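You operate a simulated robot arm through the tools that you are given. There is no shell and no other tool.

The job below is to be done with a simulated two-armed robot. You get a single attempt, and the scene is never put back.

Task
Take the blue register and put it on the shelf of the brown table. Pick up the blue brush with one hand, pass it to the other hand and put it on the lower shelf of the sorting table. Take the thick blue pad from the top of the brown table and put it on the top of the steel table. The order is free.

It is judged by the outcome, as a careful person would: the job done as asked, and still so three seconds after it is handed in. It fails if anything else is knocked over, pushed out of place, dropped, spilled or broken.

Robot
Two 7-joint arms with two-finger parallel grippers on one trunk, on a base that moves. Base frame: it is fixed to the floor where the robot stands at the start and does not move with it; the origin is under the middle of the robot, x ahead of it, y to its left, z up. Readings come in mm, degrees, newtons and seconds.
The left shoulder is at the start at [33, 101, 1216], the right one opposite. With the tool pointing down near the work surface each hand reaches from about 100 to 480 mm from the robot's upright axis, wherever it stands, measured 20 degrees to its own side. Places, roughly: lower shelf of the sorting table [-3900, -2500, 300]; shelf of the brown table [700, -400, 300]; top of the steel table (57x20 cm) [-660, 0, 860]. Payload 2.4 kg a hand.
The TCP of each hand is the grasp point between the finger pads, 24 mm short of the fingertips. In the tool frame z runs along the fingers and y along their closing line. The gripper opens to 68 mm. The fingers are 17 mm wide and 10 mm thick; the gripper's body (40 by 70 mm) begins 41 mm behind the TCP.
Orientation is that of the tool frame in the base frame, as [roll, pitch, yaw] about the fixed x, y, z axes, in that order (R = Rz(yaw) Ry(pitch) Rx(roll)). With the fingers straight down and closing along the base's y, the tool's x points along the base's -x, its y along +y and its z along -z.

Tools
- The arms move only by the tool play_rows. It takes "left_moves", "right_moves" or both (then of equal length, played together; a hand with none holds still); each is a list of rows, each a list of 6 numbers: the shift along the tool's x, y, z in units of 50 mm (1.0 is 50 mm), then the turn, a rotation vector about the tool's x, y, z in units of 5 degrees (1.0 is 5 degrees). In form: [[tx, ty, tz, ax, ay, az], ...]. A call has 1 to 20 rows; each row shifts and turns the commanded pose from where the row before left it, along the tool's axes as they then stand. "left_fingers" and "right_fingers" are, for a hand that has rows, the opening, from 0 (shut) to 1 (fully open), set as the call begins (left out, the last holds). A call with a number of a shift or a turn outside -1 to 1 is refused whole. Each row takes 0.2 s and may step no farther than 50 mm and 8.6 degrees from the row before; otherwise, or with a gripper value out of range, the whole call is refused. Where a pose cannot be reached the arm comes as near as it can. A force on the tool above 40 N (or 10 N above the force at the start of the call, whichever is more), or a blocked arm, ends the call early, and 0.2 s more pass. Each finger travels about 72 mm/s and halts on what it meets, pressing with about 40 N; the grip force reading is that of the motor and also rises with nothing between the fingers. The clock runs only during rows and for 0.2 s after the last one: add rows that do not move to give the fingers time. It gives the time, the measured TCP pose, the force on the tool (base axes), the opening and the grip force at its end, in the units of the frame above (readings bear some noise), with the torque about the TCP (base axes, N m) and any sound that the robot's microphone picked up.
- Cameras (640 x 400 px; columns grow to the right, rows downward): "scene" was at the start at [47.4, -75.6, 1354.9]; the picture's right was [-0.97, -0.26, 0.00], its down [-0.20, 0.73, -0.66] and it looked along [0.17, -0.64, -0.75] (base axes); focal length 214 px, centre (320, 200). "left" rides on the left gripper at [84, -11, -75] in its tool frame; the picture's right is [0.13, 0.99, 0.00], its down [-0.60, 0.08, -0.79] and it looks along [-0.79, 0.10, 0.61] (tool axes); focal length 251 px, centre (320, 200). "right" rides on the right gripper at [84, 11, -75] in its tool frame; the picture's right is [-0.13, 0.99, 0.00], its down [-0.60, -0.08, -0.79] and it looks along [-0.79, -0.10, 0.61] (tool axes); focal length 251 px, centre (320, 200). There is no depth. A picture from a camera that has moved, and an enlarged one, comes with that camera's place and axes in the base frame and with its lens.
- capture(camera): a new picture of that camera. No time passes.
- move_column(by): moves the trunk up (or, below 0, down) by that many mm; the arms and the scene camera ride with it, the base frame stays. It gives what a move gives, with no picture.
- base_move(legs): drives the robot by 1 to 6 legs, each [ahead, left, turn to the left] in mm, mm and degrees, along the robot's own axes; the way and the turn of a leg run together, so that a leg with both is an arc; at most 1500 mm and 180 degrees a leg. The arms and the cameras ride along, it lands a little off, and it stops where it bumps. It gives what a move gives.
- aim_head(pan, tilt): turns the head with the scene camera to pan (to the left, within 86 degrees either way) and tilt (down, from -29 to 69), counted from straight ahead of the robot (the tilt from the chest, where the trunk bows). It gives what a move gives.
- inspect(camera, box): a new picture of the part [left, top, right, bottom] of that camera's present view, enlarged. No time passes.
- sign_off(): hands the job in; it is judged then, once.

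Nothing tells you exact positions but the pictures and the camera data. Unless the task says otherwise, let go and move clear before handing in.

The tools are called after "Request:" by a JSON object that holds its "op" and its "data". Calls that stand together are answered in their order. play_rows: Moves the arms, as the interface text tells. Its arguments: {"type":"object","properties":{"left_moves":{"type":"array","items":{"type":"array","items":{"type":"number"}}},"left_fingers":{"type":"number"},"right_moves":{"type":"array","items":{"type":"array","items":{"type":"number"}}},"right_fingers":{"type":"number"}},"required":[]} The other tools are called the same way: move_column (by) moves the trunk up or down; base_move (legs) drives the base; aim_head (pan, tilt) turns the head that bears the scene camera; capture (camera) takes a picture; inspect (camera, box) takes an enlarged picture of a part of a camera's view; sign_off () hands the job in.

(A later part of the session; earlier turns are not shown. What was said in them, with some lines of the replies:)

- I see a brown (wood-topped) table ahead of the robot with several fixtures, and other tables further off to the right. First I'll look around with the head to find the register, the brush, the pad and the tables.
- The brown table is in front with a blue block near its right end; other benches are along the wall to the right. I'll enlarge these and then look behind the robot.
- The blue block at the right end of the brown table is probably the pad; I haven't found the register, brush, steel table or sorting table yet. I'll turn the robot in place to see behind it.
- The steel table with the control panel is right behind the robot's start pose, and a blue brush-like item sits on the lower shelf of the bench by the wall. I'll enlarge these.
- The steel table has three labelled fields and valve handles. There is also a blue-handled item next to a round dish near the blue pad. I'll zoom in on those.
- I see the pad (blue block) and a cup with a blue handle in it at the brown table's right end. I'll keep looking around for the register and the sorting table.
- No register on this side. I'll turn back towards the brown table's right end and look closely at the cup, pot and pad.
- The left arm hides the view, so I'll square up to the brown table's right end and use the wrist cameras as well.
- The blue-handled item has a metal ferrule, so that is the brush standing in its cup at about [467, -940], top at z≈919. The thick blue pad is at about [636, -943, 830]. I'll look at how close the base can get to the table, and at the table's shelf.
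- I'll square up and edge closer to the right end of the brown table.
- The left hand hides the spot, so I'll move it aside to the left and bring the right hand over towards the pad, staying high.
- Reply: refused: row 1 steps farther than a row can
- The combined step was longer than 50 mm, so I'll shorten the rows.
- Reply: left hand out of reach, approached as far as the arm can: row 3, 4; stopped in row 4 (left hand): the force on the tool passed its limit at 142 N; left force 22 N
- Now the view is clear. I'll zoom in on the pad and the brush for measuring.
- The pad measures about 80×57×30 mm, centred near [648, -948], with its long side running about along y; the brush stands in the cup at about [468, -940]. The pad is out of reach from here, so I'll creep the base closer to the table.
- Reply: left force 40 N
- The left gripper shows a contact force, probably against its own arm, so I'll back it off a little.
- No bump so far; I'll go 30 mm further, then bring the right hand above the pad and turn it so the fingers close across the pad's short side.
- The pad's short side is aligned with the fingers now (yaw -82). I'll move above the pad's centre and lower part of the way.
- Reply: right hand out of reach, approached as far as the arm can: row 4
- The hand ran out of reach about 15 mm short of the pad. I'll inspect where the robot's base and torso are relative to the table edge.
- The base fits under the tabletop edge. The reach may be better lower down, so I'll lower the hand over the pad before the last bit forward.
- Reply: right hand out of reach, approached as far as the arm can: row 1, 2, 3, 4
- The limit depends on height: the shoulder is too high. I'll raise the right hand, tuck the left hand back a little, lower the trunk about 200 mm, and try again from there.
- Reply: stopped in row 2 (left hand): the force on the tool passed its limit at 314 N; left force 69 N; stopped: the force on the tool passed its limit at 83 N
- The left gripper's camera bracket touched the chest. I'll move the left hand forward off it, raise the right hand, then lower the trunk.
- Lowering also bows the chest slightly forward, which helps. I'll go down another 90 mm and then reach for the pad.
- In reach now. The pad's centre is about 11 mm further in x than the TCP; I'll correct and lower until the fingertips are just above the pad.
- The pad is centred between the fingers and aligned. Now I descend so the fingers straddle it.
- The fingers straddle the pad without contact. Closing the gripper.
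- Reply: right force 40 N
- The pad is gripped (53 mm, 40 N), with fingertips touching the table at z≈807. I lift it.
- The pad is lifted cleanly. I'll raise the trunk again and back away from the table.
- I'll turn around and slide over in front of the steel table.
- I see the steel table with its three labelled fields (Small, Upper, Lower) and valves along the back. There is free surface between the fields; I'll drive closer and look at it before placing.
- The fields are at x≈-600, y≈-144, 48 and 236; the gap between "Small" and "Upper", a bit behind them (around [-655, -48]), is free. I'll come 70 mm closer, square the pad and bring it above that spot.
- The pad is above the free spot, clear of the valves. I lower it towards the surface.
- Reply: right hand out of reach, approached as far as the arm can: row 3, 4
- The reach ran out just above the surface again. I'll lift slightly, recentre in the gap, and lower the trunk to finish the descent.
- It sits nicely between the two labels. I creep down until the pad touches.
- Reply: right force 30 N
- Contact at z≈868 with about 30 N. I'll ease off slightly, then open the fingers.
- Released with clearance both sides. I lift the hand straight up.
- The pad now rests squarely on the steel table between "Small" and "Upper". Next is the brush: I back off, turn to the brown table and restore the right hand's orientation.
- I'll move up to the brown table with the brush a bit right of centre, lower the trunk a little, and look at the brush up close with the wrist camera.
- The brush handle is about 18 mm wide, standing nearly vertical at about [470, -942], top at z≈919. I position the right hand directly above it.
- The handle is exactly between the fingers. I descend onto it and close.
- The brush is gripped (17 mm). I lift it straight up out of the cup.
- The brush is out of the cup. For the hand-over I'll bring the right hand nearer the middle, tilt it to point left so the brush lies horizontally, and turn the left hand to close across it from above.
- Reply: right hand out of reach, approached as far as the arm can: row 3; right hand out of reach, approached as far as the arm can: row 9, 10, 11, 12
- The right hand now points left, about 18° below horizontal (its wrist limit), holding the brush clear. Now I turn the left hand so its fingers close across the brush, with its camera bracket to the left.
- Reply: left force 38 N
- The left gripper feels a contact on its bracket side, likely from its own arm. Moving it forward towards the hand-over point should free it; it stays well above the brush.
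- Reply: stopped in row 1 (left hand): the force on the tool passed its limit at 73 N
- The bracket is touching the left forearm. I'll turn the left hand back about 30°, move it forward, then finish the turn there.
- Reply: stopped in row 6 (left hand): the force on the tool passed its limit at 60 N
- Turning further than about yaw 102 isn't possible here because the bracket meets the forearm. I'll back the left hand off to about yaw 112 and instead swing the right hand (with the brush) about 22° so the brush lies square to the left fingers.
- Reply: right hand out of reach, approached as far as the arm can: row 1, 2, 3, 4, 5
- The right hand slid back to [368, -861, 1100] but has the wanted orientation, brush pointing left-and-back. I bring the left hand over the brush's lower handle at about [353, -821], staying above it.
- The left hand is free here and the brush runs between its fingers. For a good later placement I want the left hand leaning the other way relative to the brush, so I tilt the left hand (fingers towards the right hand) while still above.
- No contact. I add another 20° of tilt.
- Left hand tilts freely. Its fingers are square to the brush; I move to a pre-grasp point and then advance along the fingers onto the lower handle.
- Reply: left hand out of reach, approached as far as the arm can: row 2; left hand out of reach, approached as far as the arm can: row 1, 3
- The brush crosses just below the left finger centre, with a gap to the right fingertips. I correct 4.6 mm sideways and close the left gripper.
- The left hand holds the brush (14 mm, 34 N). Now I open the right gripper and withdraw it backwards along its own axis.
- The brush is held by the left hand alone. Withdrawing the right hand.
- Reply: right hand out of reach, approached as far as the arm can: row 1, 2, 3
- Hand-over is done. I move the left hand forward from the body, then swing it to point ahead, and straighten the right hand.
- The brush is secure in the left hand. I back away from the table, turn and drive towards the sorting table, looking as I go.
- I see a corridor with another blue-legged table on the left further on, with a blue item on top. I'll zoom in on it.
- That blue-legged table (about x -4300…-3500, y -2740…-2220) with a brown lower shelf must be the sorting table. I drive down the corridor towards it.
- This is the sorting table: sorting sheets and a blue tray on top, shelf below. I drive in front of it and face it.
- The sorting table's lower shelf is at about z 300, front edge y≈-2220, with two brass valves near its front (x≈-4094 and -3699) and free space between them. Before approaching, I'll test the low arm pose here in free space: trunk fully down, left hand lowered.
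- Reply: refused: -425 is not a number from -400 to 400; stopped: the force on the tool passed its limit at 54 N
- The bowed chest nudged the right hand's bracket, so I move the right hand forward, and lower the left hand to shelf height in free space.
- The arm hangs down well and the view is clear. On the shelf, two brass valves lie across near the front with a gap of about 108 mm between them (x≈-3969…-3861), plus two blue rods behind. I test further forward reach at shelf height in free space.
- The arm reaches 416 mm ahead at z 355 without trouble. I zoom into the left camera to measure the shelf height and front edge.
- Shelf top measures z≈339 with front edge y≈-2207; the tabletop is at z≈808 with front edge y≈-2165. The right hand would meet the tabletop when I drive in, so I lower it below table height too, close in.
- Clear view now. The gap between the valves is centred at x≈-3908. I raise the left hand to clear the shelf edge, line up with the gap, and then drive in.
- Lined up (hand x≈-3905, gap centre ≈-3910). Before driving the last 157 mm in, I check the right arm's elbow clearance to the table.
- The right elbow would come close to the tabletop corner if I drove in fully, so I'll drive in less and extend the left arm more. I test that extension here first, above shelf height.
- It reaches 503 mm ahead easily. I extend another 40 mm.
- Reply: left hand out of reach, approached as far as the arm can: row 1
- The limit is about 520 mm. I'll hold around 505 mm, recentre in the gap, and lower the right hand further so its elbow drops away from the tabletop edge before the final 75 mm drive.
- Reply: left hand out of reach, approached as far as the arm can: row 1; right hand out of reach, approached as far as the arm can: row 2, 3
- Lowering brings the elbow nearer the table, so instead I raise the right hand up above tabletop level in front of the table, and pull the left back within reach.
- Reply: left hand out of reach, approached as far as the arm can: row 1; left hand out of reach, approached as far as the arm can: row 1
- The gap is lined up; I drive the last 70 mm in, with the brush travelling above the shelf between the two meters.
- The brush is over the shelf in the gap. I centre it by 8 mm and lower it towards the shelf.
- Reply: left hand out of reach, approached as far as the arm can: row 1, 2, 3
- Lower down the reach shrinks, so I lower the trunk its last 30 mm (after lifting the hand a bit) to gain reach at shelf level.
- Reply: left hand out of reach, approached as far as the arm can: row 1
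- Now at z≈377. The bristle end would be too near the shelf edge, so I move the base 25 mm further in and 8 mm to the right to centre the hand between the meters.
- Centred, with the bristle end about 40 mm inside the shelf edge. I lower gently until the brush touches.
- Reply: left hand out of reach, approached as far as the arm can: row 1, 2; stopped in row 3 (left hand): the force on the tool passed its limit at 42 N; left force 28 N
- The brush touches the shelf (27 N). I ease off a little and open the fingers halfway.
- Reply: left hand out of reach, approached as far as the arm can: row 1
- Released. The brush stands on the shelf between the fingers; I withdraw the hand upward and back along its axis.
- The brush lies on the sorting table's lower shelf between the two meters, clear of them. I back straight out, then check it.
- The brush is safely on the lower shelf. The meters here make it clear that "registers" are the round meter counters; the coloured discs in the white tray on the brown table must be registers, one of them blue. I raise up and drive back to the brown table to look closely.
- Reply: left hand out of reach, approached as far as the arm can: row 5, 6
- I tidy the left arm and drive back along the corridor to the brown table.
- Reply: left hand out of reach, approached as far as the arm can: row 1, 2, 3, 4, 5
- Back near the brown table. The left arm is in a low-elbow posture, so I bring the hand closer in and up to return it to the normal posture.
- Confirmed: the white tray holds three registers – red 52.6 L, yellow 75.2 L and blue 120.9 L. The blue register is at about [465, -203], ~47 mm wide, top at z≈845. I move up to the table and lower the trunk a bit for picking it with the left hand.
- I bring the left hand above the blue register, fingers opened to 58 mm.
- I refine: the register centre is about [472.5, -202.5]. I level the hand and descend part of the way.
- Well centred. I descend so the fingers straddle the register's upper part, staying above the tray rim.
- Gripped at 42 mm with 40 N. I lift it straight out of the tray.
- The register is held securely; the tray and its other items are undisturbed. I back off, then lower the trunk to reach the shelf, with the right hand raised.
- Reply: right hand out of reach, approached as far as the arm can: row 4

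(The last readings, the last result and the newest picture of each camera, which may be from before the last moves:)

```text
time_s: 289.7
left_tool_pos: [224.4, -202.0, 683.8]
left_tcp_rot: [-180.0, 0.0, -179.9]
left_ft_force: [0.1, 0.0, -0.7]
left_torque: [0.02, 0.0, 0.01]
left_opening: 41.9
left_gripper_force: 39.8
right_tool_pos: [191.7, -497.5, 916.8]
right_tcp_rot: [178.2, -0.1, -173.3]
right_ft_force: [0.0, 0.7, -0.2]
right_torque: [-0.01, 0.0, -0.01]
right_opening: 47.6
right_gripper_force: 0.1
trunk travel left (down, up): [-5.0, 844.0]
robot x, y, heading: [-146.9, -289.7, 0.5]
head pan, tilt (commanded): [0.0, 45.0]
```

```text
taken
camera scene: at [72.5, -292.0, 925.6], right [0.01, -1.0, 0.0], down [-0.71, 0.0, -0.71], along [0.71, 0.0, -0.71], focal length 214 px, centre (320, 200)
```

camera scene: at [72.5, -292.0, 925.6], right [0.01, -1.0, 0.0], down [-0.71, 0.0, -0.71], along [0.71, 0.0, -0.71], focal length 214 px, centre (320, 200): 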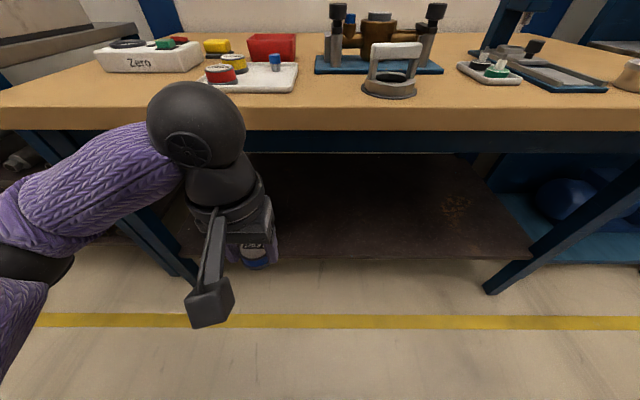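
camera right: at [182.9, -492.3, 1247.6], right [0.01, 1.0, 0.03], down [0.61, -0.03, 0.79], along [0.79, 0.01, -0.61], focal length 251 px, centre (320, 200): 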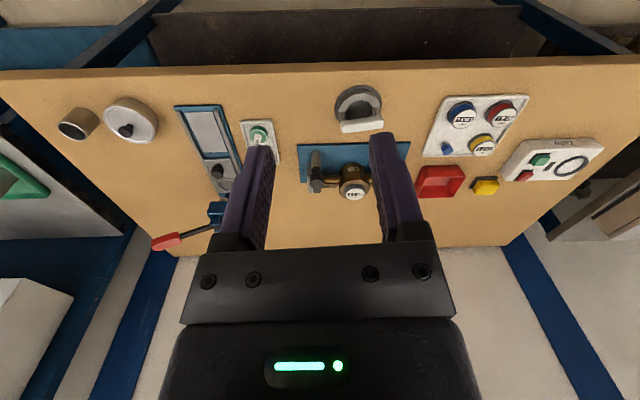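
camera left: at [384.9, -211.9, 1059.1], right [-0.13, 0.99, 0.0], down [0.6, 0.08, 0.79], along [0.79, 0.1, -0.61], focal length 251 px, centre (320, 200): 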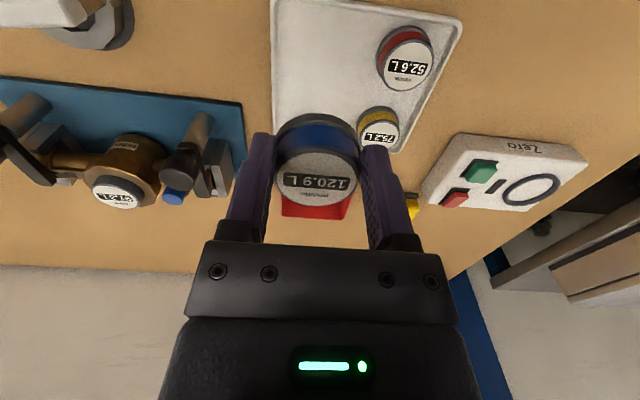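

The shelf under the brown table is empty. I lower the left hand with the register in front of the table and measure the shelf height with its camera.

Request:
{"op": "play_rows", "data": {"left_moves": [[0, 0, 0.8, 0, 0, 0], [0, 0, 0.8, 0, 0, 0], [0, 0, 0.8, 0, 0, 0], [0, 0, 0.8, 0, 0, 0], [0, 0, 0.8, 0, 0, 0], [0, 0, 0, 0, 0, 0]]}}

Request:
{"op": "capture", "data": {"camera": "left"}}

Request:
{"op": "capture", "data": {"camera": "scene"}}

```text
time_s: 291.1
left_tool_pos: [224.0, -201.8, 480.5]
left_tcp_rot: [-180.0, -0.1, -179.9]
left_ft_force: [-0.4, 0.6, -1.4]
left_torque: [0.01, -0.01, -0.04]
left_opening: 41.7
left_gripper_force: 39.4
right_tool_pos: [191.2, -498.5, 916.5]
right_tcp_rot: [178.2, -0.2, -173.4]
right_ft_force: [-0.7, -0.1, 0.6]
right_torque: [-0.02, -0.01, 0.01]
right_opening: 47.5
right_gripper_force: 0.1
trunk travel left (down, up): [-5.0, 844.0]
robot x, y, heading: [-143.1, -294.8, 0.5]
head pan, tilt (commanded): [0.0, 45.0]
```

```text
taken
camera left: at [139.4, -212.2, 555.7], right [-0.13, 0.99, 0.0], down [0.6, 0.08, 0.79], along [0.79, 0.1, -0.61], focal length 251 px, centre (320, 200)
```

left: 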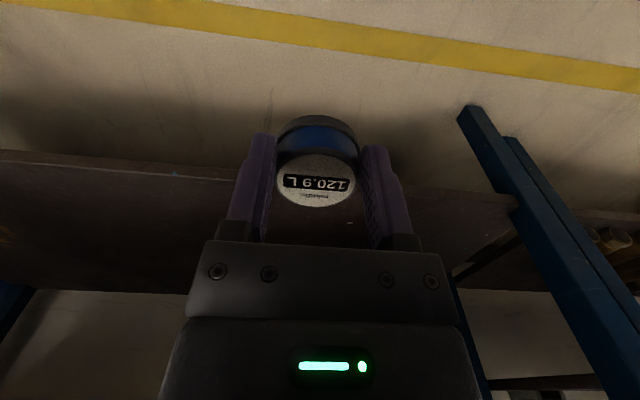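

```text
taken
camera scene: at [72.5, -292.0, 925.7], right [0.01, -1.0, 0.0], down [-0.71, 0.0, -0.71], along [0.71, 0.0, -0.71], focal length 214 px, centre (320, 200)
```

scene: 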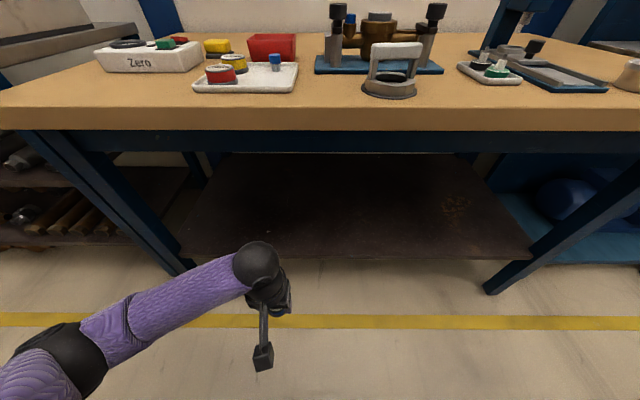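

Request:
{"op": "inspect", "data": {"camera": "left", "box": [0, 120, 260, 300]}}

Request:
{"op": "inspect", "data": {"camera": "scene", "box": [260, 200, 560, 300]}}

Request:
{"op": "inspect", "data": {"camera": "left", "box": [380, 90, 640, 300]}}

```text
2.22 times, centred on (130, 210) of left
camera zoom: at [139.4, -212.2, 555.7], right [-0.13, 0.99, 0.0], down [0.6, 0.08, 0.79], along [0.79, 0.1, -0.61], focal length 559 px, centre (742, 178)
```

zoom: 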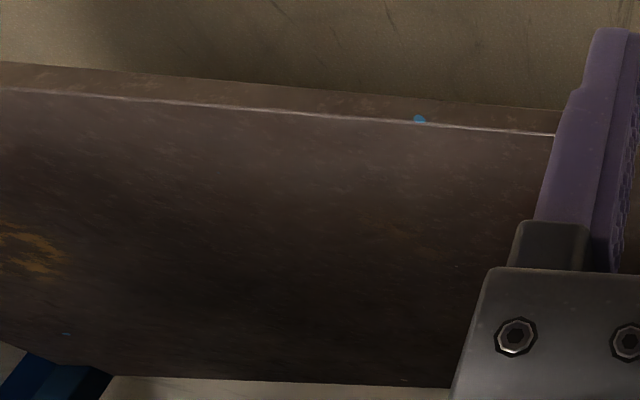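

```text
2.13 times, centred on (410, 250) of scene
camera zoom: at [72.5, -292.0, 925.7], right [0.01, -1.0, 0.0], down [-0.71, 0.0, -0.71], along [0.71, 0.0, -0.71], focal length 458 px, centre (128, 93)
```

zoom: 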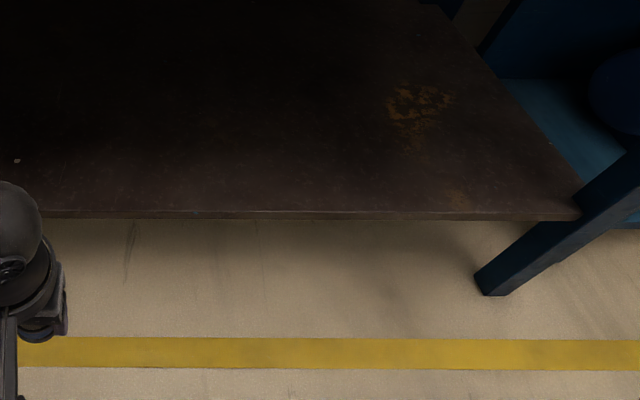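

```text
1.90 times, centred on (510, 195) of left
camera zoom: at [139.4, -212.2, 555.7], right [-0.13, 0.99, 0.0], down [0.6, 0.08, 0.79], along [0.79, 0.1, -0.61], focal length 479 px, centre (-42, 210)
```

zoom: 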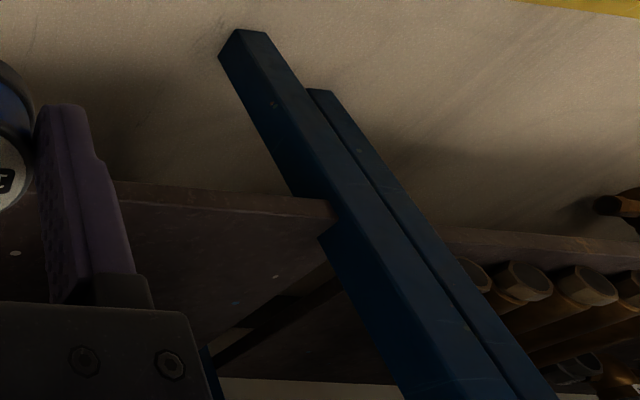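

The shelf's upper front edge measures x≈439, z≈299. I test the reach at placing height in free space before driving in.

Request:
{"op": "play_rows", "data": {"left_moves": [[-0.4, 0, 0.7, 0, 0, 0], [-0.4, 0, 0.7, 0, 0, 0], [-0.4, 0, 0.7, 0, 0, 0], [-0.4, 0, 0.2, 0, 0, 0], [0, 0, 0, 0, 0, 0]]}}

Request:
{"op": "capture", "data": {"camera": "scene"}}

```text
time_s: 292.3
left_tool_pos: [307.8, -199.9, 368.1]
left_tcp_rot: [-179.9, 0.0, -179.8]
left_ft_force: [0.0, -0.5, -0.4]
left_torque: [0.06, 0.0, 0.01]
left_opening: 41.5
left_gripper_force: 39.9
right_tool_pos: [190.9, -498.4, 917.0]
right_tcp_rot: [178.2, -0.2, -173.4]
right_ft_force: [0.2, 0.2, 0.1]
right_torque: [-0.02, -0.01, 0.03]
right_opening: 47.4
right_gripper_force: 0.0
trunk travel left (down, up): [-5.0, 844.0]
robot x, y, heading: [-143.2, -290.7, 0.5]
head pan, tilt (commanded): [0.0, 45.0]
```

```text
taken
camera scene: at [72.6, -292.0, 925.6], right [0.01, -1.0, 0.0], down [-0.71, 0.0, -0.71], along [0.71, 0.0, -0.71], focal length 214 px, centre (320, 200)
```

scene: 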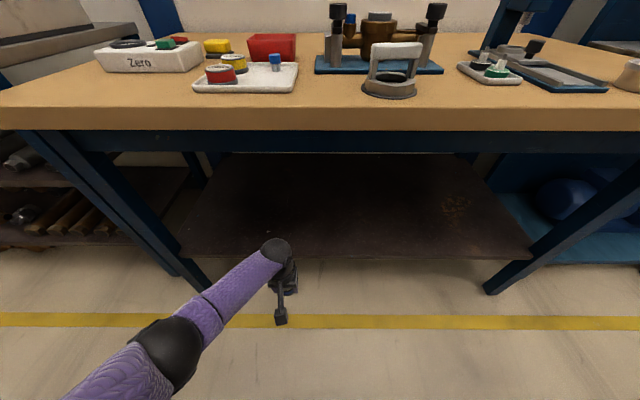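

Request:
{"op": "play_rows", "data": {"left_moves": [[0, 0, 0.4, 0, 0, 0], [0, 0, 0.4, 0, 0, 0], [-0.5, 0, 0, 0, 0, 0], [0, 0, 0, 0, 0, 0]]}}

```text
time_s: 293.3
left_tool_pos: [322.7, -199.7, 331.1]
left_tcp_rot: [180.0, 0.1, -180.0]
left_ft_force: [-0.3, 0.7, -0.8]
left_torque: [-0.01, -0.01, 0.01]
left_opening: 41.3
left_gripper_force: 40.0
left hand out of reach, approached as far as the arm can: row 3
right_tool_pos: [191.3, -498.1, 916.5]
right_tcp_rot: [178.2, -0.1, -173.3]
right_ft_force: [-0.3, 0.3, 0.3]
right_torque: [-0.02, -0.04, 0.0]
right_opening: 47.7
right_gripper_force: 0.0
trunk travel left (down, up): [-5.0, 844.0]
robot x, y, heading: [-143.2, -292.0, 0.4]
head pan, tilt (commanded): [0.0, 45.0]
```

At shelf height the hand reaches 466 mm ahead. I lift to clear the edge, settle at about 450 mm, and drive in.

Request:
{"op": "play_rows", "data": {"left_moves": [[0.5, 0, -0.8, 0, 0, 0], [0, 0, -0.8, 0, 0, 0], [0, 0, 0, 0, 0, 0]]}}

Request:
{"op": "base_move", "data": {"legs": [[110, 0, -0.4]]}}

Request:
{"op": "capture", "data": {"camera": "scene"}}

Request:
{"op": "capture", "data": {"camera": "left"}}

```text
time_s: 294.1
left_tool_pos: [299.0, -198.9, 410.7]
left_tcp_rot: [179.9, 0.0, -179.7]
left_ft_force: [0.7, 0.4, -0.2]
left_torque: [-0.02, 0.01, -0.04]
left_opening: 40.9
left_gripper_force: 40.2
right_tool_pos: [192.8, -497.7, 917.5]
right_tcp_rot: [178.2, -0.3, -173.3]
right_ft_force: [-0.3, -1.1, 0.8]
right_torque: [-0.01, -0.01, 0.03]
right_opening: 47.5
right_gripper_force: 0.1
trunk travel left (down, up): [-5.0, 844.0]
robot x, y, heading: [-146.6, -292.6, 0.3]
head pan, tilt (commanded): [0.0, 45.0]
```

```text
time_s: 295.2
left_tool_pos: [410.3, -202.0, 410.3]
left_tcp_rot: [-180.0, 0.0, 179.6]
left_ft_force: [-0.6, 0.1, -1.2]
left_torque: [-0.01, 0.03, -0.01]
left_opening: 41.1
left_gripper_force: 40.1
right_tool_pos: [299.3, -499.9, 917.9]
right_tcp_rot: [178.2, -0.2, -173.8]
right_ft_force: [0.2, 0.6, 0.9]
right_torque: [0.01, 0.02, -0.01]
right_opening: 47.6
right_gripper_force: 0.0
trunk travel left (down, up): [-5.0, 844.0]
robot x, y, heading: [-33.6, -291.9, -0.4]
head pan, tilt (commanded): [0.0, 45.0]
```

```text
taken
camera scene: at [181.9, -293.9, 925.7], right [0.0, -1.0, 0.0], down [-0.71, 0.0, -0.71], along [0.71, 0.0, -0.71], focal length 214 px, centre (320, 200)
```

scene: 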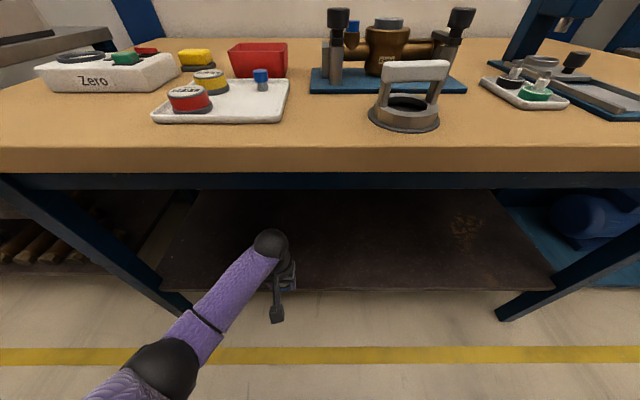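

```text
taken
camera left: at [325.4, -212.5, 485.9], right [-0.12, 0.99, 0.0], down [0.6, 0.07, 0.79], along [0.79, 0.1, -0.61], focal length 251 px, centre (320, 200)
```

left: 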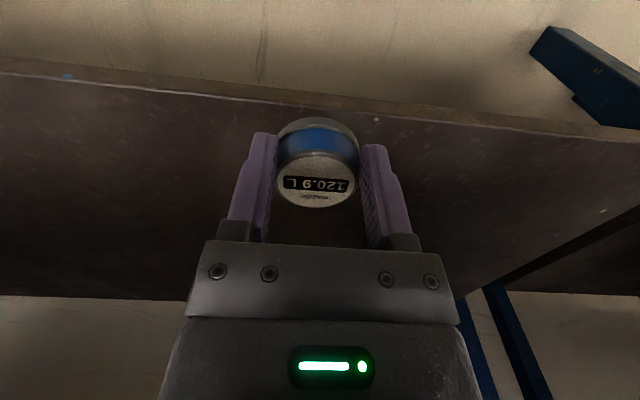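

The shelf edge checks out at x≈437. I drive another 76 mm in so the register is about 48 mm past the edge.

Request:
{"op": "base_move", "data": {"legs": [[78, 0, 0.3]]}}

Request:
{"op": "capture", "data": {"camera": "scene"}}

Request:
{"op": "capture", "data": {"camera": "left"}}

```text
time_s: 296.3
left_tool_pos: [487.5, -200.1, 410.4]
left_tcp_rot: [-179.9, -0.1, 179.9]
left_ft_force: [0.1, -0.2, -1.0]
left_torque: [0.0, -0.01, 0.01]
left_opening: 40.9
left_gripper_force: 40.2
right_tool_pos: [377.4, -499.0, 917.1]
right_tcp_rot: [178.2, -0.2, -173.5]
right_ft_force: [0.2, 0.4, -0.5]
right_torque: [0.01, 0.02, -0.02]
right_opening: 47.6
right_gripper_force: 0.0
trunk travel left (down, up): [-5.0, 844.0]
robot x, y, heading: [38.7, -292.5, -0.1]
head pan, tilt (commanded): [0.0, 45.0]
```

```text
taken
camera scene: at [259.5, -292.8, 925.7], right [0.0, -1.0, 0.0], down [-0.71, 0.0, -0.71], along [0.71, 0.0, -0.71], focal length 214 px, centre (320, 200)
```

scene: 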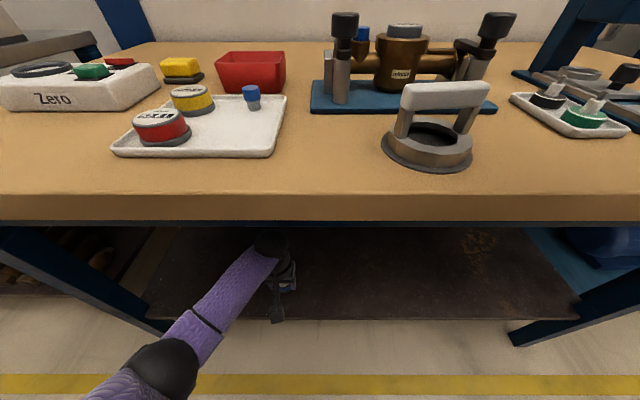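

```text
taken
camera left: at [402.6, -210.6, 485.9], right [-0.13, 0.99, 0.0], down [0.6, 0.08, 0.79], along [0.79, 0.1, -0.61], focal length 251 px, centre (320, 200)
```

left: 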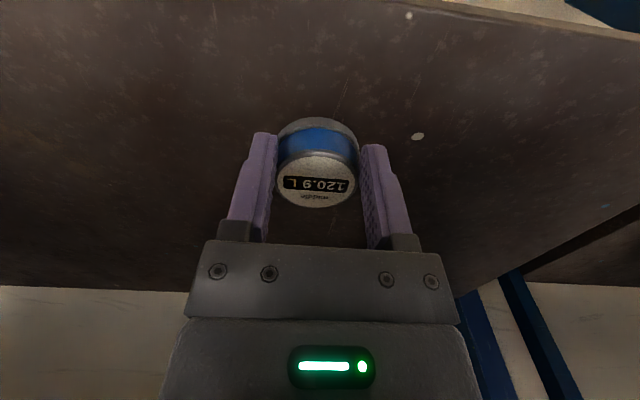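

Over the shelf with nothing around. I lower the register.

Request:
{"op": "play_rows", "data": {"left_moves": [[0, 0, 0.5, 0, 0, 0], [0, 0, 0.5, 0, 0, 0], [0, 0, 0.4, 0, 0, 0], [0, 0, 0, 0, 0, 0]]}}

Request:
{"op": "capture", "data": {"camera": "left"}}

```text
time_s: 297.3
left_tool_pos: [487.7, -198.4, 342.5]
left_tcp_rot: [-179.9, 0.1, 179.9]
left_ft_force: [0.5, -0.3, 0.1]
left_torque: [-0.01, -0.01, 0.01]
left_opening: 0.0
left_gripper_force: 23.5
right_tool_pos: [376.7, -498.8, 917.2]
right_tcp_rot: [178.3, -0.3, -173.5]
right_ft_force: [0.4, 0.8, 0.0]
right_torque: [-0.04, 0.0, 0.0]
right_opening: 47.5
right_gripper_force: 0.1
trunk travel left (down, up): [-5.0, 844.0]
robot x, y, heading: [40.0, -291.4, 0.0]
head pan, tilt (commanded): [0.0, 45.0]
```

```text
taken
camera left: at [402.8, -209.0, 417.3], right [-0.13, 0.99, 0.0], down [0.6, 0.08, 0.79], along [0.79, 0.1, -0.61], focal length 251 px, centre (320, 200)
```

left: 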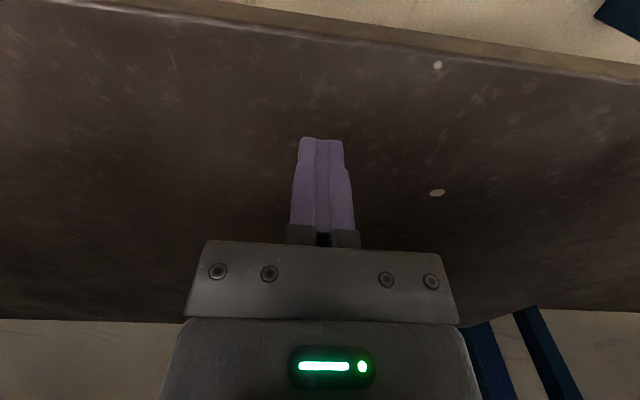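

The gripper is empty: the register slipped out during lowering. I need to see where it went.

Request:
{"op": "capture", "data": {"camera": "scene"}}

Request:
{"op": "inspect", "data": {"camera": "scene", "box": [120, 220, 560, 400]}}

Request:
{"op": "inspect", "data": {"camera": "left", "box": [0, 0, 640, 330]}}

```text
taken
camera scene: at [259.6, -292.8, 925.7], right [0.0, -1.0, 0.0], down [-0.71, 0.0, -0.71], along [0.71, 0.0, -0.71], focal length 214 px, centre (320, 200)
```

scene: 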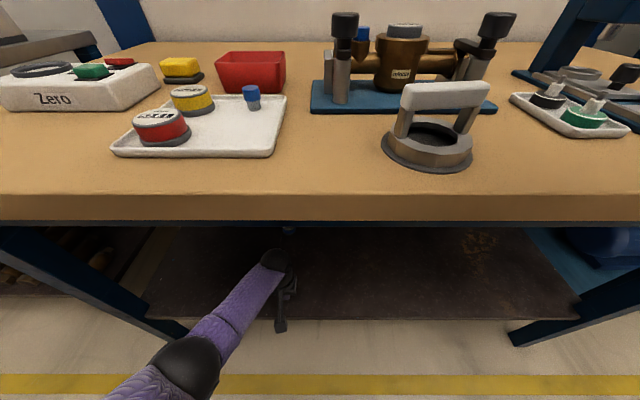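

```text
1.45 times, centred on (340, 310) of scene
camera zoom: at [259.6, -292.8, 925.7], right [0.0, -1.0, 0.0], down [-0.71, 0.0, -0.71], along [0.71, 0.0, -0.71], focal length 312 px, centre (291, 40)
```

zoom: 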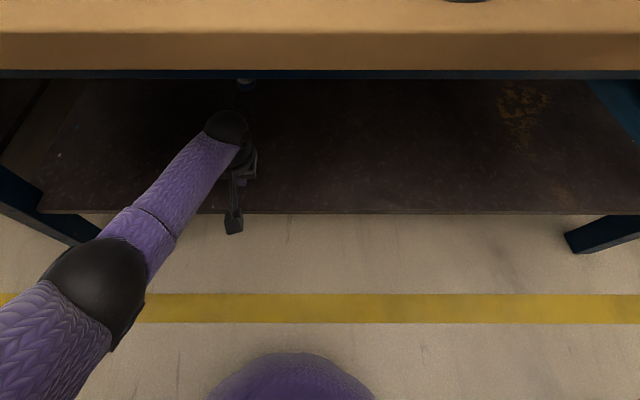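

```text
1.00 times, centred on (320, 165) of left (not enlarged: the box is as wide or as high as the picture)
camera zoom: at [402.8, -209.0, 417.3], right [-0.13, 0.99, 0.0], down [0.6, 0.08, 0.79], along [0.79, 0.1, -0.61], focal length 251 px, centre (320, 235)
```

zoom: 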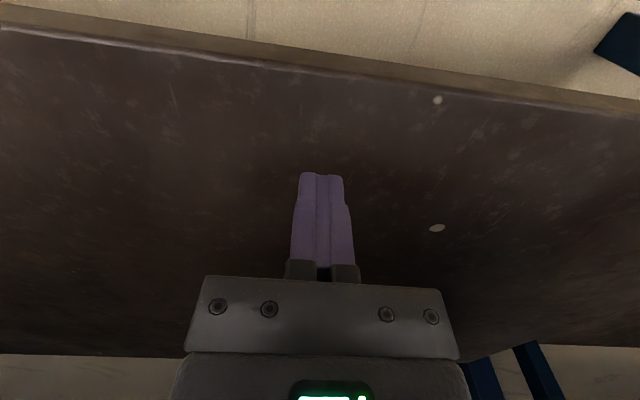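

I can see something at about [716, -183] deeper on the shelf, just visible below the tabletop. I raise the hand clear, back off and look under the table.

Request:
{"op": "play_rows", "data": {"left_moves": [[0, 0, -0.6, 0, 0, 0], [0, 0, -0.6, 0, 0, 0], [0, 0, -0.3, 0, 0, 0]]}}

Request:
{"op": "base_move", "data": {"legs": [[-260, 0, 0]]}}

Request:
{"op": "aim_head", "data": {"pan": 0, "tilt": 35}}

Request:
{"op": "capture", "data": {"camera": "scene"}}

Request:
{"op": "inspect", "data": {"camera": "scene", "box": [220, 180, 420, 300]}}

Request:
{"op": "capture", "data": {"camera": "left"}}

```text
time_s: 298.1
left_tool_pos: [484.5, -198.6, 415.6]
left_tcp_rot: [179.9, 0.1, 179.8]
left_ft_force: [-0.4, -0.7, 0.3]
left_torque: [-0.02, -0.01, 0.0]
left_opening: 0.0
left_gripper_force: 23.6
right_tool_pos: [377.4, -498.8, 917.2]
right_tcp_rot: [178.2, 0.0, -173.6]
right_ft_force: [-0.4, -0.3, -0.9]
right_torque: [0.04, 0.02, -0.02]
right_opening: 47.4
right_gripper_force: 0.1
trunk travel left (down, up): [-5.0, 844.0]
robot x, y, heading: [40.9, -290.8, 0.1]
head pan, tilt (commanded): [0.0, 45.0]
```

```text
time_s: 300.0
left_tool_pos: [222.9, -200.2, 416.2]
left_tcp_rot: [-179.9, 0.0, 179.6]
left_ft_force: [0.4, -1.3, -0.1]
left_torque: [0.02, 0.01, 0.03]
left_opening: 0.0
left_gripper_force: 23.9
right_tool_pos: [112.8, -499.5, 917.0]
right_tcp_rot: [178.1, -0.3, -173.8]
right_ft_force: [0.1, 0.7, 0.4]
right_torque: [0.02, 0.0, 0.0]
right_opening: 47.8
right_gripper_force: 0.0
trunk travel left (down, up): [-5.0, 844.0]
robot x, y, heading: [-222.6, -292.7, -0.1]
head pan, tilt (commanded): [0.0, 45.0]
```

```text
time_s: 300.7
left_tool_pos: [224.0, -201.3, 416.0]
left_tcp_rot: [-180.0, 0.0, 179.6]
left_ft_force: [-0.7, -0.8, -0.2]
left_torque: [-0.02, -0.01, 0.0]
left_opening: 0.0
left_gripper_force: 23.6
right_tool_pos: [112.8, -499.8, 917.4]
right_tcp_rot: [178.1, -0.1, -173.9]
right_ft_force: [-0.3, -0.2, 0.0]
right_torque: [0.02, -0.01, 0.0]
right_opening: 47.5
right_gripper_force: 0.0
trunk travel left (down, up): [-5.0, 844.0]
robot x, y, heading: [-221.7, -293.1, -0.4]
head pan, tilt (commanded): [0.0, 35.0]
```

```text
taken
camera scene: at [3.0, -293.7, 940.4], right [0.0, -1.0, 0.0], down [-0.57, 0.0, -0.82], along [0.82, 0.0, -0.57], focal length 214 px, centre (320, 200)
```

scene: 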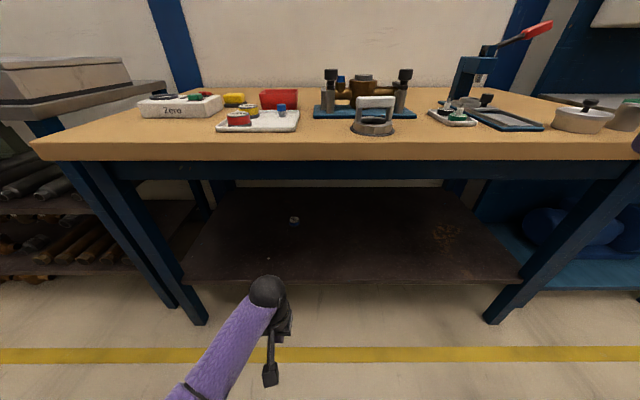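

```text
3.20 times, centred on (320, 240) of scene
camera zoom: at [3.0, -293.7, 940.4], right [0.0, -1.0, 0.0], down [-0.57, 0.0, -0.82], along [0.82, 0.0, -0.57], focal length 686 px, centre (320, 72)
```

zoom: 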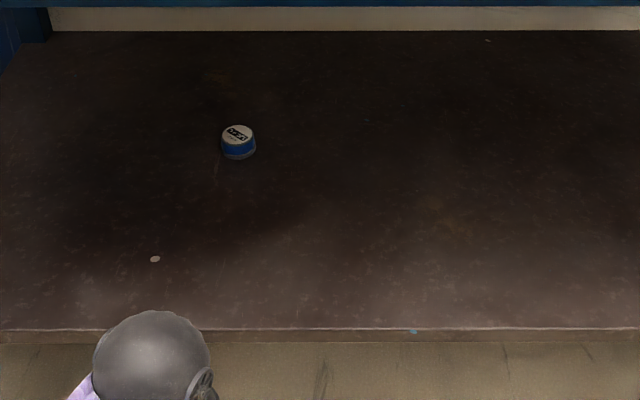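

```text
taken
camera left: at [139.1, -210.4, 491.1], right [-0.12, 0.99, 0.0], down [0.6, 0.07, 0.79], along [0.79, 0.1, -0.61], focal length 251 px, centre (320, 200)
```

left: 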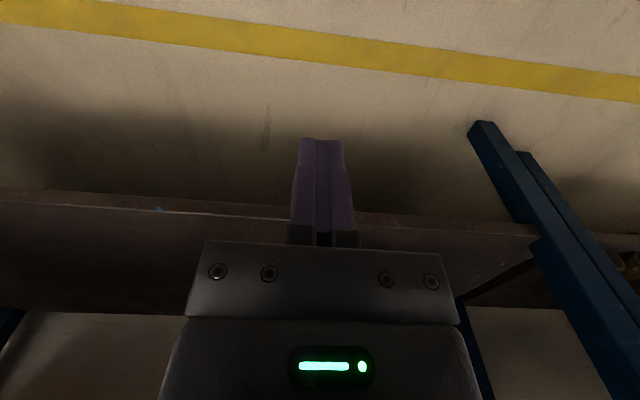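

The register is on the shelf, upright with its face up, well inside. I zoom in to make sure it lies flat and is intact.

Request:
{"op": "inspect", "data": {"camera": "scene", "box": [270, 195, 320, 240]}}

Request:
{"op": "aim_head", "data": {"pan": 5, "tilt": 35}}

Request:
{"op": "inspect", "data": {"camera": "scene", "box": [290, 190, 360, 240]}}

```text
8.89 times, centred on (295, 218) of scene
camera zoom: at [3.0, -293.7, 940.4], right [0.0, -1.0, 0.0], down [-0.57, 0.0, -0.82], along [0.82, 0.0, -0.57], focal length 1906 px, centre (542, 44)
```

zoom: 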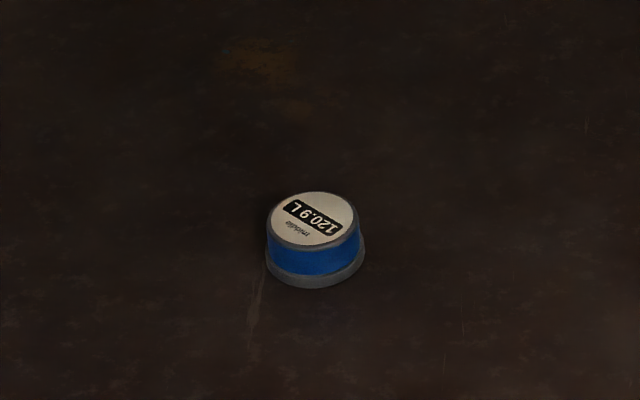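

```text
time_s: 301.4
left_tool_pos: [222.7, -200.2, 415.6]
left_tcp_rot: [-180.0, 0.0, 179.6]
left_ft_force: [0.3, -0.6, -1.4]
left_torque: [-0.05, 0.0, -0.05]
left_opening: 0.0
left_gripper_force: 23.6
right_tool_pos: [113.5, -499.9, 917.7]
right_tcp_rot: [178.1, -0.2, -173.8]
right_ft_force: [-0.8, 0.5, -0.8]
right_torque: [0.02, 0.0, 0.02]
right_opening: 47.5
right_gripper_force: 0.1
trunk travel left (down, up): [-5.0, 844.0]
robot x, y, heading: [-226.2, -289.5, -0.2]
head pan, tilt (commanded): [5.0, 35.0]
```

```text
8.00 times, centred on (325, 215) of scene
camera zoom: at [2.7, -286.1, 940.5], right [0.08, -1.0, 0.0], down [-0.57, -0.05, -0.82], along [0.82, 0.07, -0.57], focal length 1716 px, centre (280, 80)
```

zoom: 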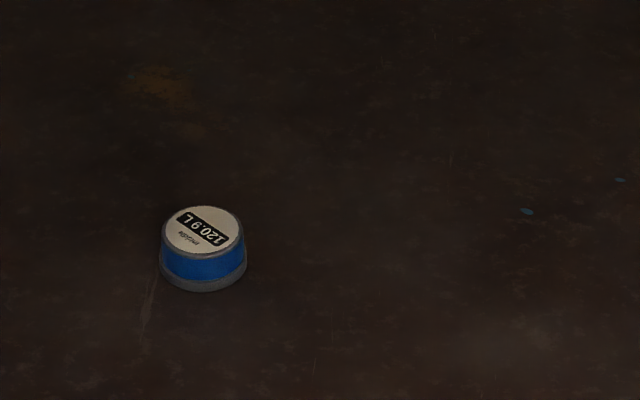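

The register stands flat and intact on the brown table's shelf. I raise the arms to a clear posture and check the pad on the steel table once more.

Request:
{"op": "move_column", "data": {"by": 400}}

Request:
{"op": "play_rows", "data": {"left_moves": [[0.8, 0, -0.3, 0, 0, 0], [0.8, 0, -0.3, 0, 0, 0], [0.8, 0, -0.3, 0, 0, 0], [0.5, 0, -0.6, 0, 0, 0], [0, 0, -0.9, 0, 0, 0], [0, 0, -0.9, 0, 0, 0], [0, 0, -0.9, 0, 0, 0], [0, 0, -0.9, 0, 0, 0]], "right_moves": [[0, 0, 0.5, 0, 0, 0], [0, 0, 0.5, 0, 0, 0], [0, 0, 0.5, 0, 0, 0], [0, 0, 0.5, 0, 0, 0], [0, 0, 0, 0, 0, 0], [0, 0, 0, 0, 0, 0], [0, 0, 0, 0, 0, 0], [0, 0, 0, 0, 0, 0]], "left_fingers": 0.5}}

Request:
{"op": "base_move", "data": {"legs": [[200, 0, 0]]}}

Request:
{"op": "aim_head", "data": {"pan": 0, "tilt": 45}}

Request:
{"op": "capture", "data": {"camera": "scene"}}

```text
time_s: 305.2
left_tool_pos: [223.2, -201.8, 818.5]
left_tcp_rot: [-179.9, 0.3, 179.6]
left_ft_force: [0.0, -0.3, -0.5]
left_torque: [-0.01, 0.02, 0.03]
left_opening: 0.0
left_gripper_force: 23.6
right_tool_pos: [102.5, -500.3, 1324.2]
right_tcp_rot: [178.3, 1.4, -173.6]
right_ft_force: [0.0, -0.3, 0.8]
right_torque: [0.0, 0.02, -0.02]
right_opening: 47.4
right_gripper_force: 0.1
trunk travel left (down, up): [-405.0, 444.0]
robot x, y, heading: [-223.4, -298.6, -0.4]
head pan, tilt (commanded): [5.0, 35.0]
```

```text
time_s: 307.0
left_tool_pos: [75.5, -197.3, 1073.6]
left_tcp_rot: [179.9, 0.1, 179.6]
left_ft_force: [-0.3, 0.0, 0.4]
left_torque: [0.02, -0.01, -0.02]
left_opening: 33.9
left_gripper_force: 0.1
right_tool_pos: [104.9, -498.4, 1224.2]
right_tcp_rot: [178.3, 1.5, -173.8]
right_ft_force: [0.5, 0.3, 0.7]
right_torque: [0.02, -0.01, 0.02]
right_opening: 47.7
right_gripper_force: 0.2
trunk travel left (down, up): [-405.0, 444.0]
robot x, y, heading: [-222.8, -291.4, -0.1]
head pan, tilt (commanded): [5.0, 35.0]
```

```text
time_s: 308.6
left_tool_pos: [281.1, -197.9, 1073.7]
left_tcp_rot: [179.9, 0.2, 179.8]
left_ft_force: [-0.4, 0.2, -0.4]
left_torque: [-0.01, 0.0, -0.02]
left_opening: 33.8
left_gripper_force: 0.1
right_tool_pos: [310.4, -499.5, 1222.9]
right_tcp_rot: [178.2, 1.5, -173.7]
right_ft_force: [0.6, 0.1, 0.1]
right_torque: [0.0, -0.01, 0.0]
right_opening: 47.7
right_gripper_force: 0.1
trunk travel left (down, up): [-405.0, 444.0]
robot x, y, heading: [-19.4, -291.3, -0.2]
head pan, tilt (commanded): [5.0, 35.0]
```

```text
time_s: 309.3
left_tool_pos: [280.5, -198.8, 1074.0]
left_tcp_rot: [179.9, 0.3, 179.8]
left_ft_force: [0.2, -0.4, 0.7]
left_torque: [-0.02, -0.01, -0.01]
left_opening: 34.1
left_gripper_force: 0.0
right_tool_pos: [308.9, -499.6, 1225.2]
right_tcp_rot: [178.2, 1.5, -173.7]
right_ft_force: [-0.5, 0.2, -0.2]
right_torque: [0.01, 0.01, -0.02]
right_opening: 47.8
right_gripper_force: 0.0
trunk travel left (down, up): [-405.0, 444.0]
robot x, y, heading: [-19.6, -291.6, -0.0]
head pan, tilt (commanded): [0.0, 45.0]
```

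```text
taken
camera scene: at [93.3, -293.5, 1335.5], right [0.0, -1.0, 0.0], down [-0.71, 0.0, -0.71], along [0.71, 0.0, -0.71], focal length 214 px, centre (320, 200)
```

scene: 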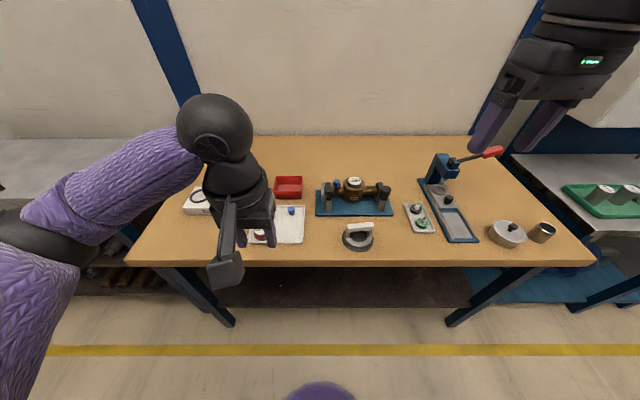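

The brown table's other items are all in place. A last look at the steel table.

Request:
{"op": "base_move", "data": {"legs": [[0, 0, -95]]}}

Request:
{"op": "aim_head", "data": {"pan": -86, "tilt": 35}}

Request:
{"op": "capture", "data": {"camera": "scene"}}

Request:
{"op": "inspect", "data": {"camera": "scene", "box": [200, 150, 480, 330]}}

```text
time_s: 313.7
left_tool_pos: [53.9, -597.6, 1073.5]
left_tcp_rot: [180.0, 0.3, 85.6]
left_ft_force: [-0.2, -0.4, -0.3]
left_torque: [0.02, 0.01, 0.01]
left_opening: 34.1
left_gripper_force: 0.0
right_tool_pos: [-247.7, -604.2, 1223.8]
right_tcp_rot: [178.3, 1.5, 92.2]
right_ft_force: [0.1, 0.5, 0.0]
right_torque: [0.02, -0.01, 0.01]
right_opening: 47.5
right_gripper_force: 0.1
trunk travel left (down, up): [-405.0, 444.0]
robot x, y, heading: [-16.3, -291.9, -94.0]
head pan, tilt (commanded): [0.0, 45.0]
```

```text
time_s: 315.3
left_tool_pos: [53.5, -597.1, 1074.8]
left_tcp_rot: [-180.0, 0.3, 85.5]
left_ft_force: [1.1, 0.3, -0.3]
left_torque: [0.0, 0.01, 0.01]
left_opening: 34.0
left_gripper_force: 0.1
right_tool_pos: [-248.8, -604.9, 1224.9]
right_tcp_rot: [178.4, 1.5, 92.1]
right_ft_force: [0.3, 0.1, 0.8]
right_torque: [0.03, -0.03, 0.03]
right_opening: 47.3
right_gripper_force: 0.1
trunk travel left (down, up): [-405.0, 444.0]
robot x, y, heading: [-13.8, -295.3, -94.2]
head pan, tilt (commanded): [-85.9, 35.0]
```

```text
taken
camera scene: at [-109.5, -323.8, 1350.3], right [0.0, 1.0, 0.0], down [0.57, 0.0, -0.82], along [-0.82, 0.0, -0.57], focal length 214 px, centre (320, 200)
```

scene: 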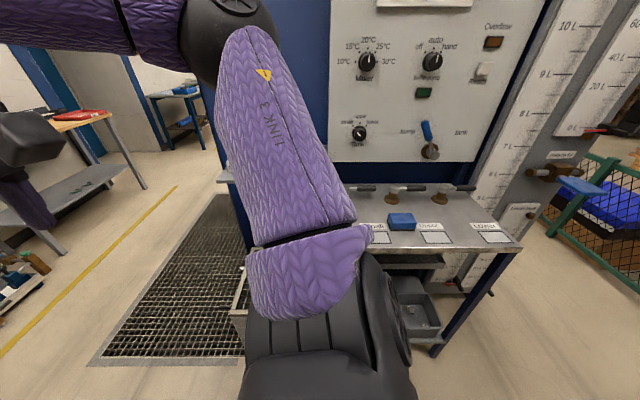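

```text
2.22 times, centred on (340, 240) of scene
camera zoom: at [-109.5, -323.8, 1350.3], right [0.0, 1.0, 0.0], down [0.57, 0.0, -0.82], along [-0.82, 0.0, -0.57], focal length 477 px, centre (276, 111)
```

zoom: 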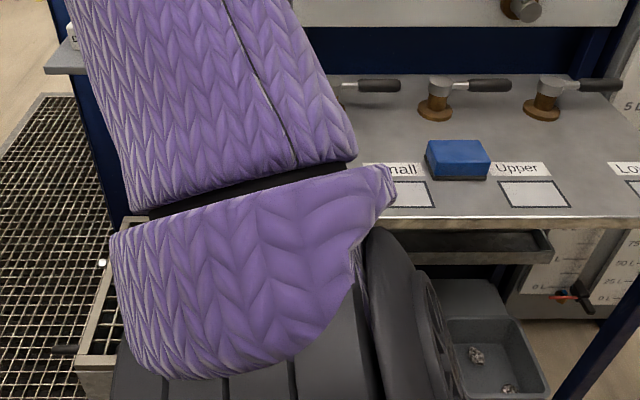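

All three items are where they belong: the pad on the steel table, the brush on the sorting table's lower shelf, and the blue register on the brown table's shelf. Both hands are empty and clear of everything, so I hand the job in.

Request:
{"op": "sign_off", "data": {}}

```text
The job is handed in.
```

All three items are where you asked, but the blue register dropped onto its shelf instead of being set down. Both hands are empty and clear, and the job is handed in.

- **Pad:** the thick blue pad is on top of the steel table, between the "Small" and "Upper" fields. I checked it again just before handing in.
- **Brush:** I took it from its cup with the right hand, passed it to the left in mid-air, and put it on the lower shelf of the sorting table. It lies between the two meters there without touching them.
- **Register:** I took "blue register" to mean the blue 120.9 L meter counter in the white tray. It slipped out of the gripper while I was lowering it onto the brown table's shelf. It fell roughly 70 mm and slid deeper in. It ended up upright with its face up, about 280 mm from the front edge. It looks intact in the pictures, but I could not check it beyond that.

I saw nothing else knocked over or moved on the brown and steel tables or on the sorting table's lower shelf. While moving, the left hand's camera bracket pressed against the robot's own chest and forearm a few times.
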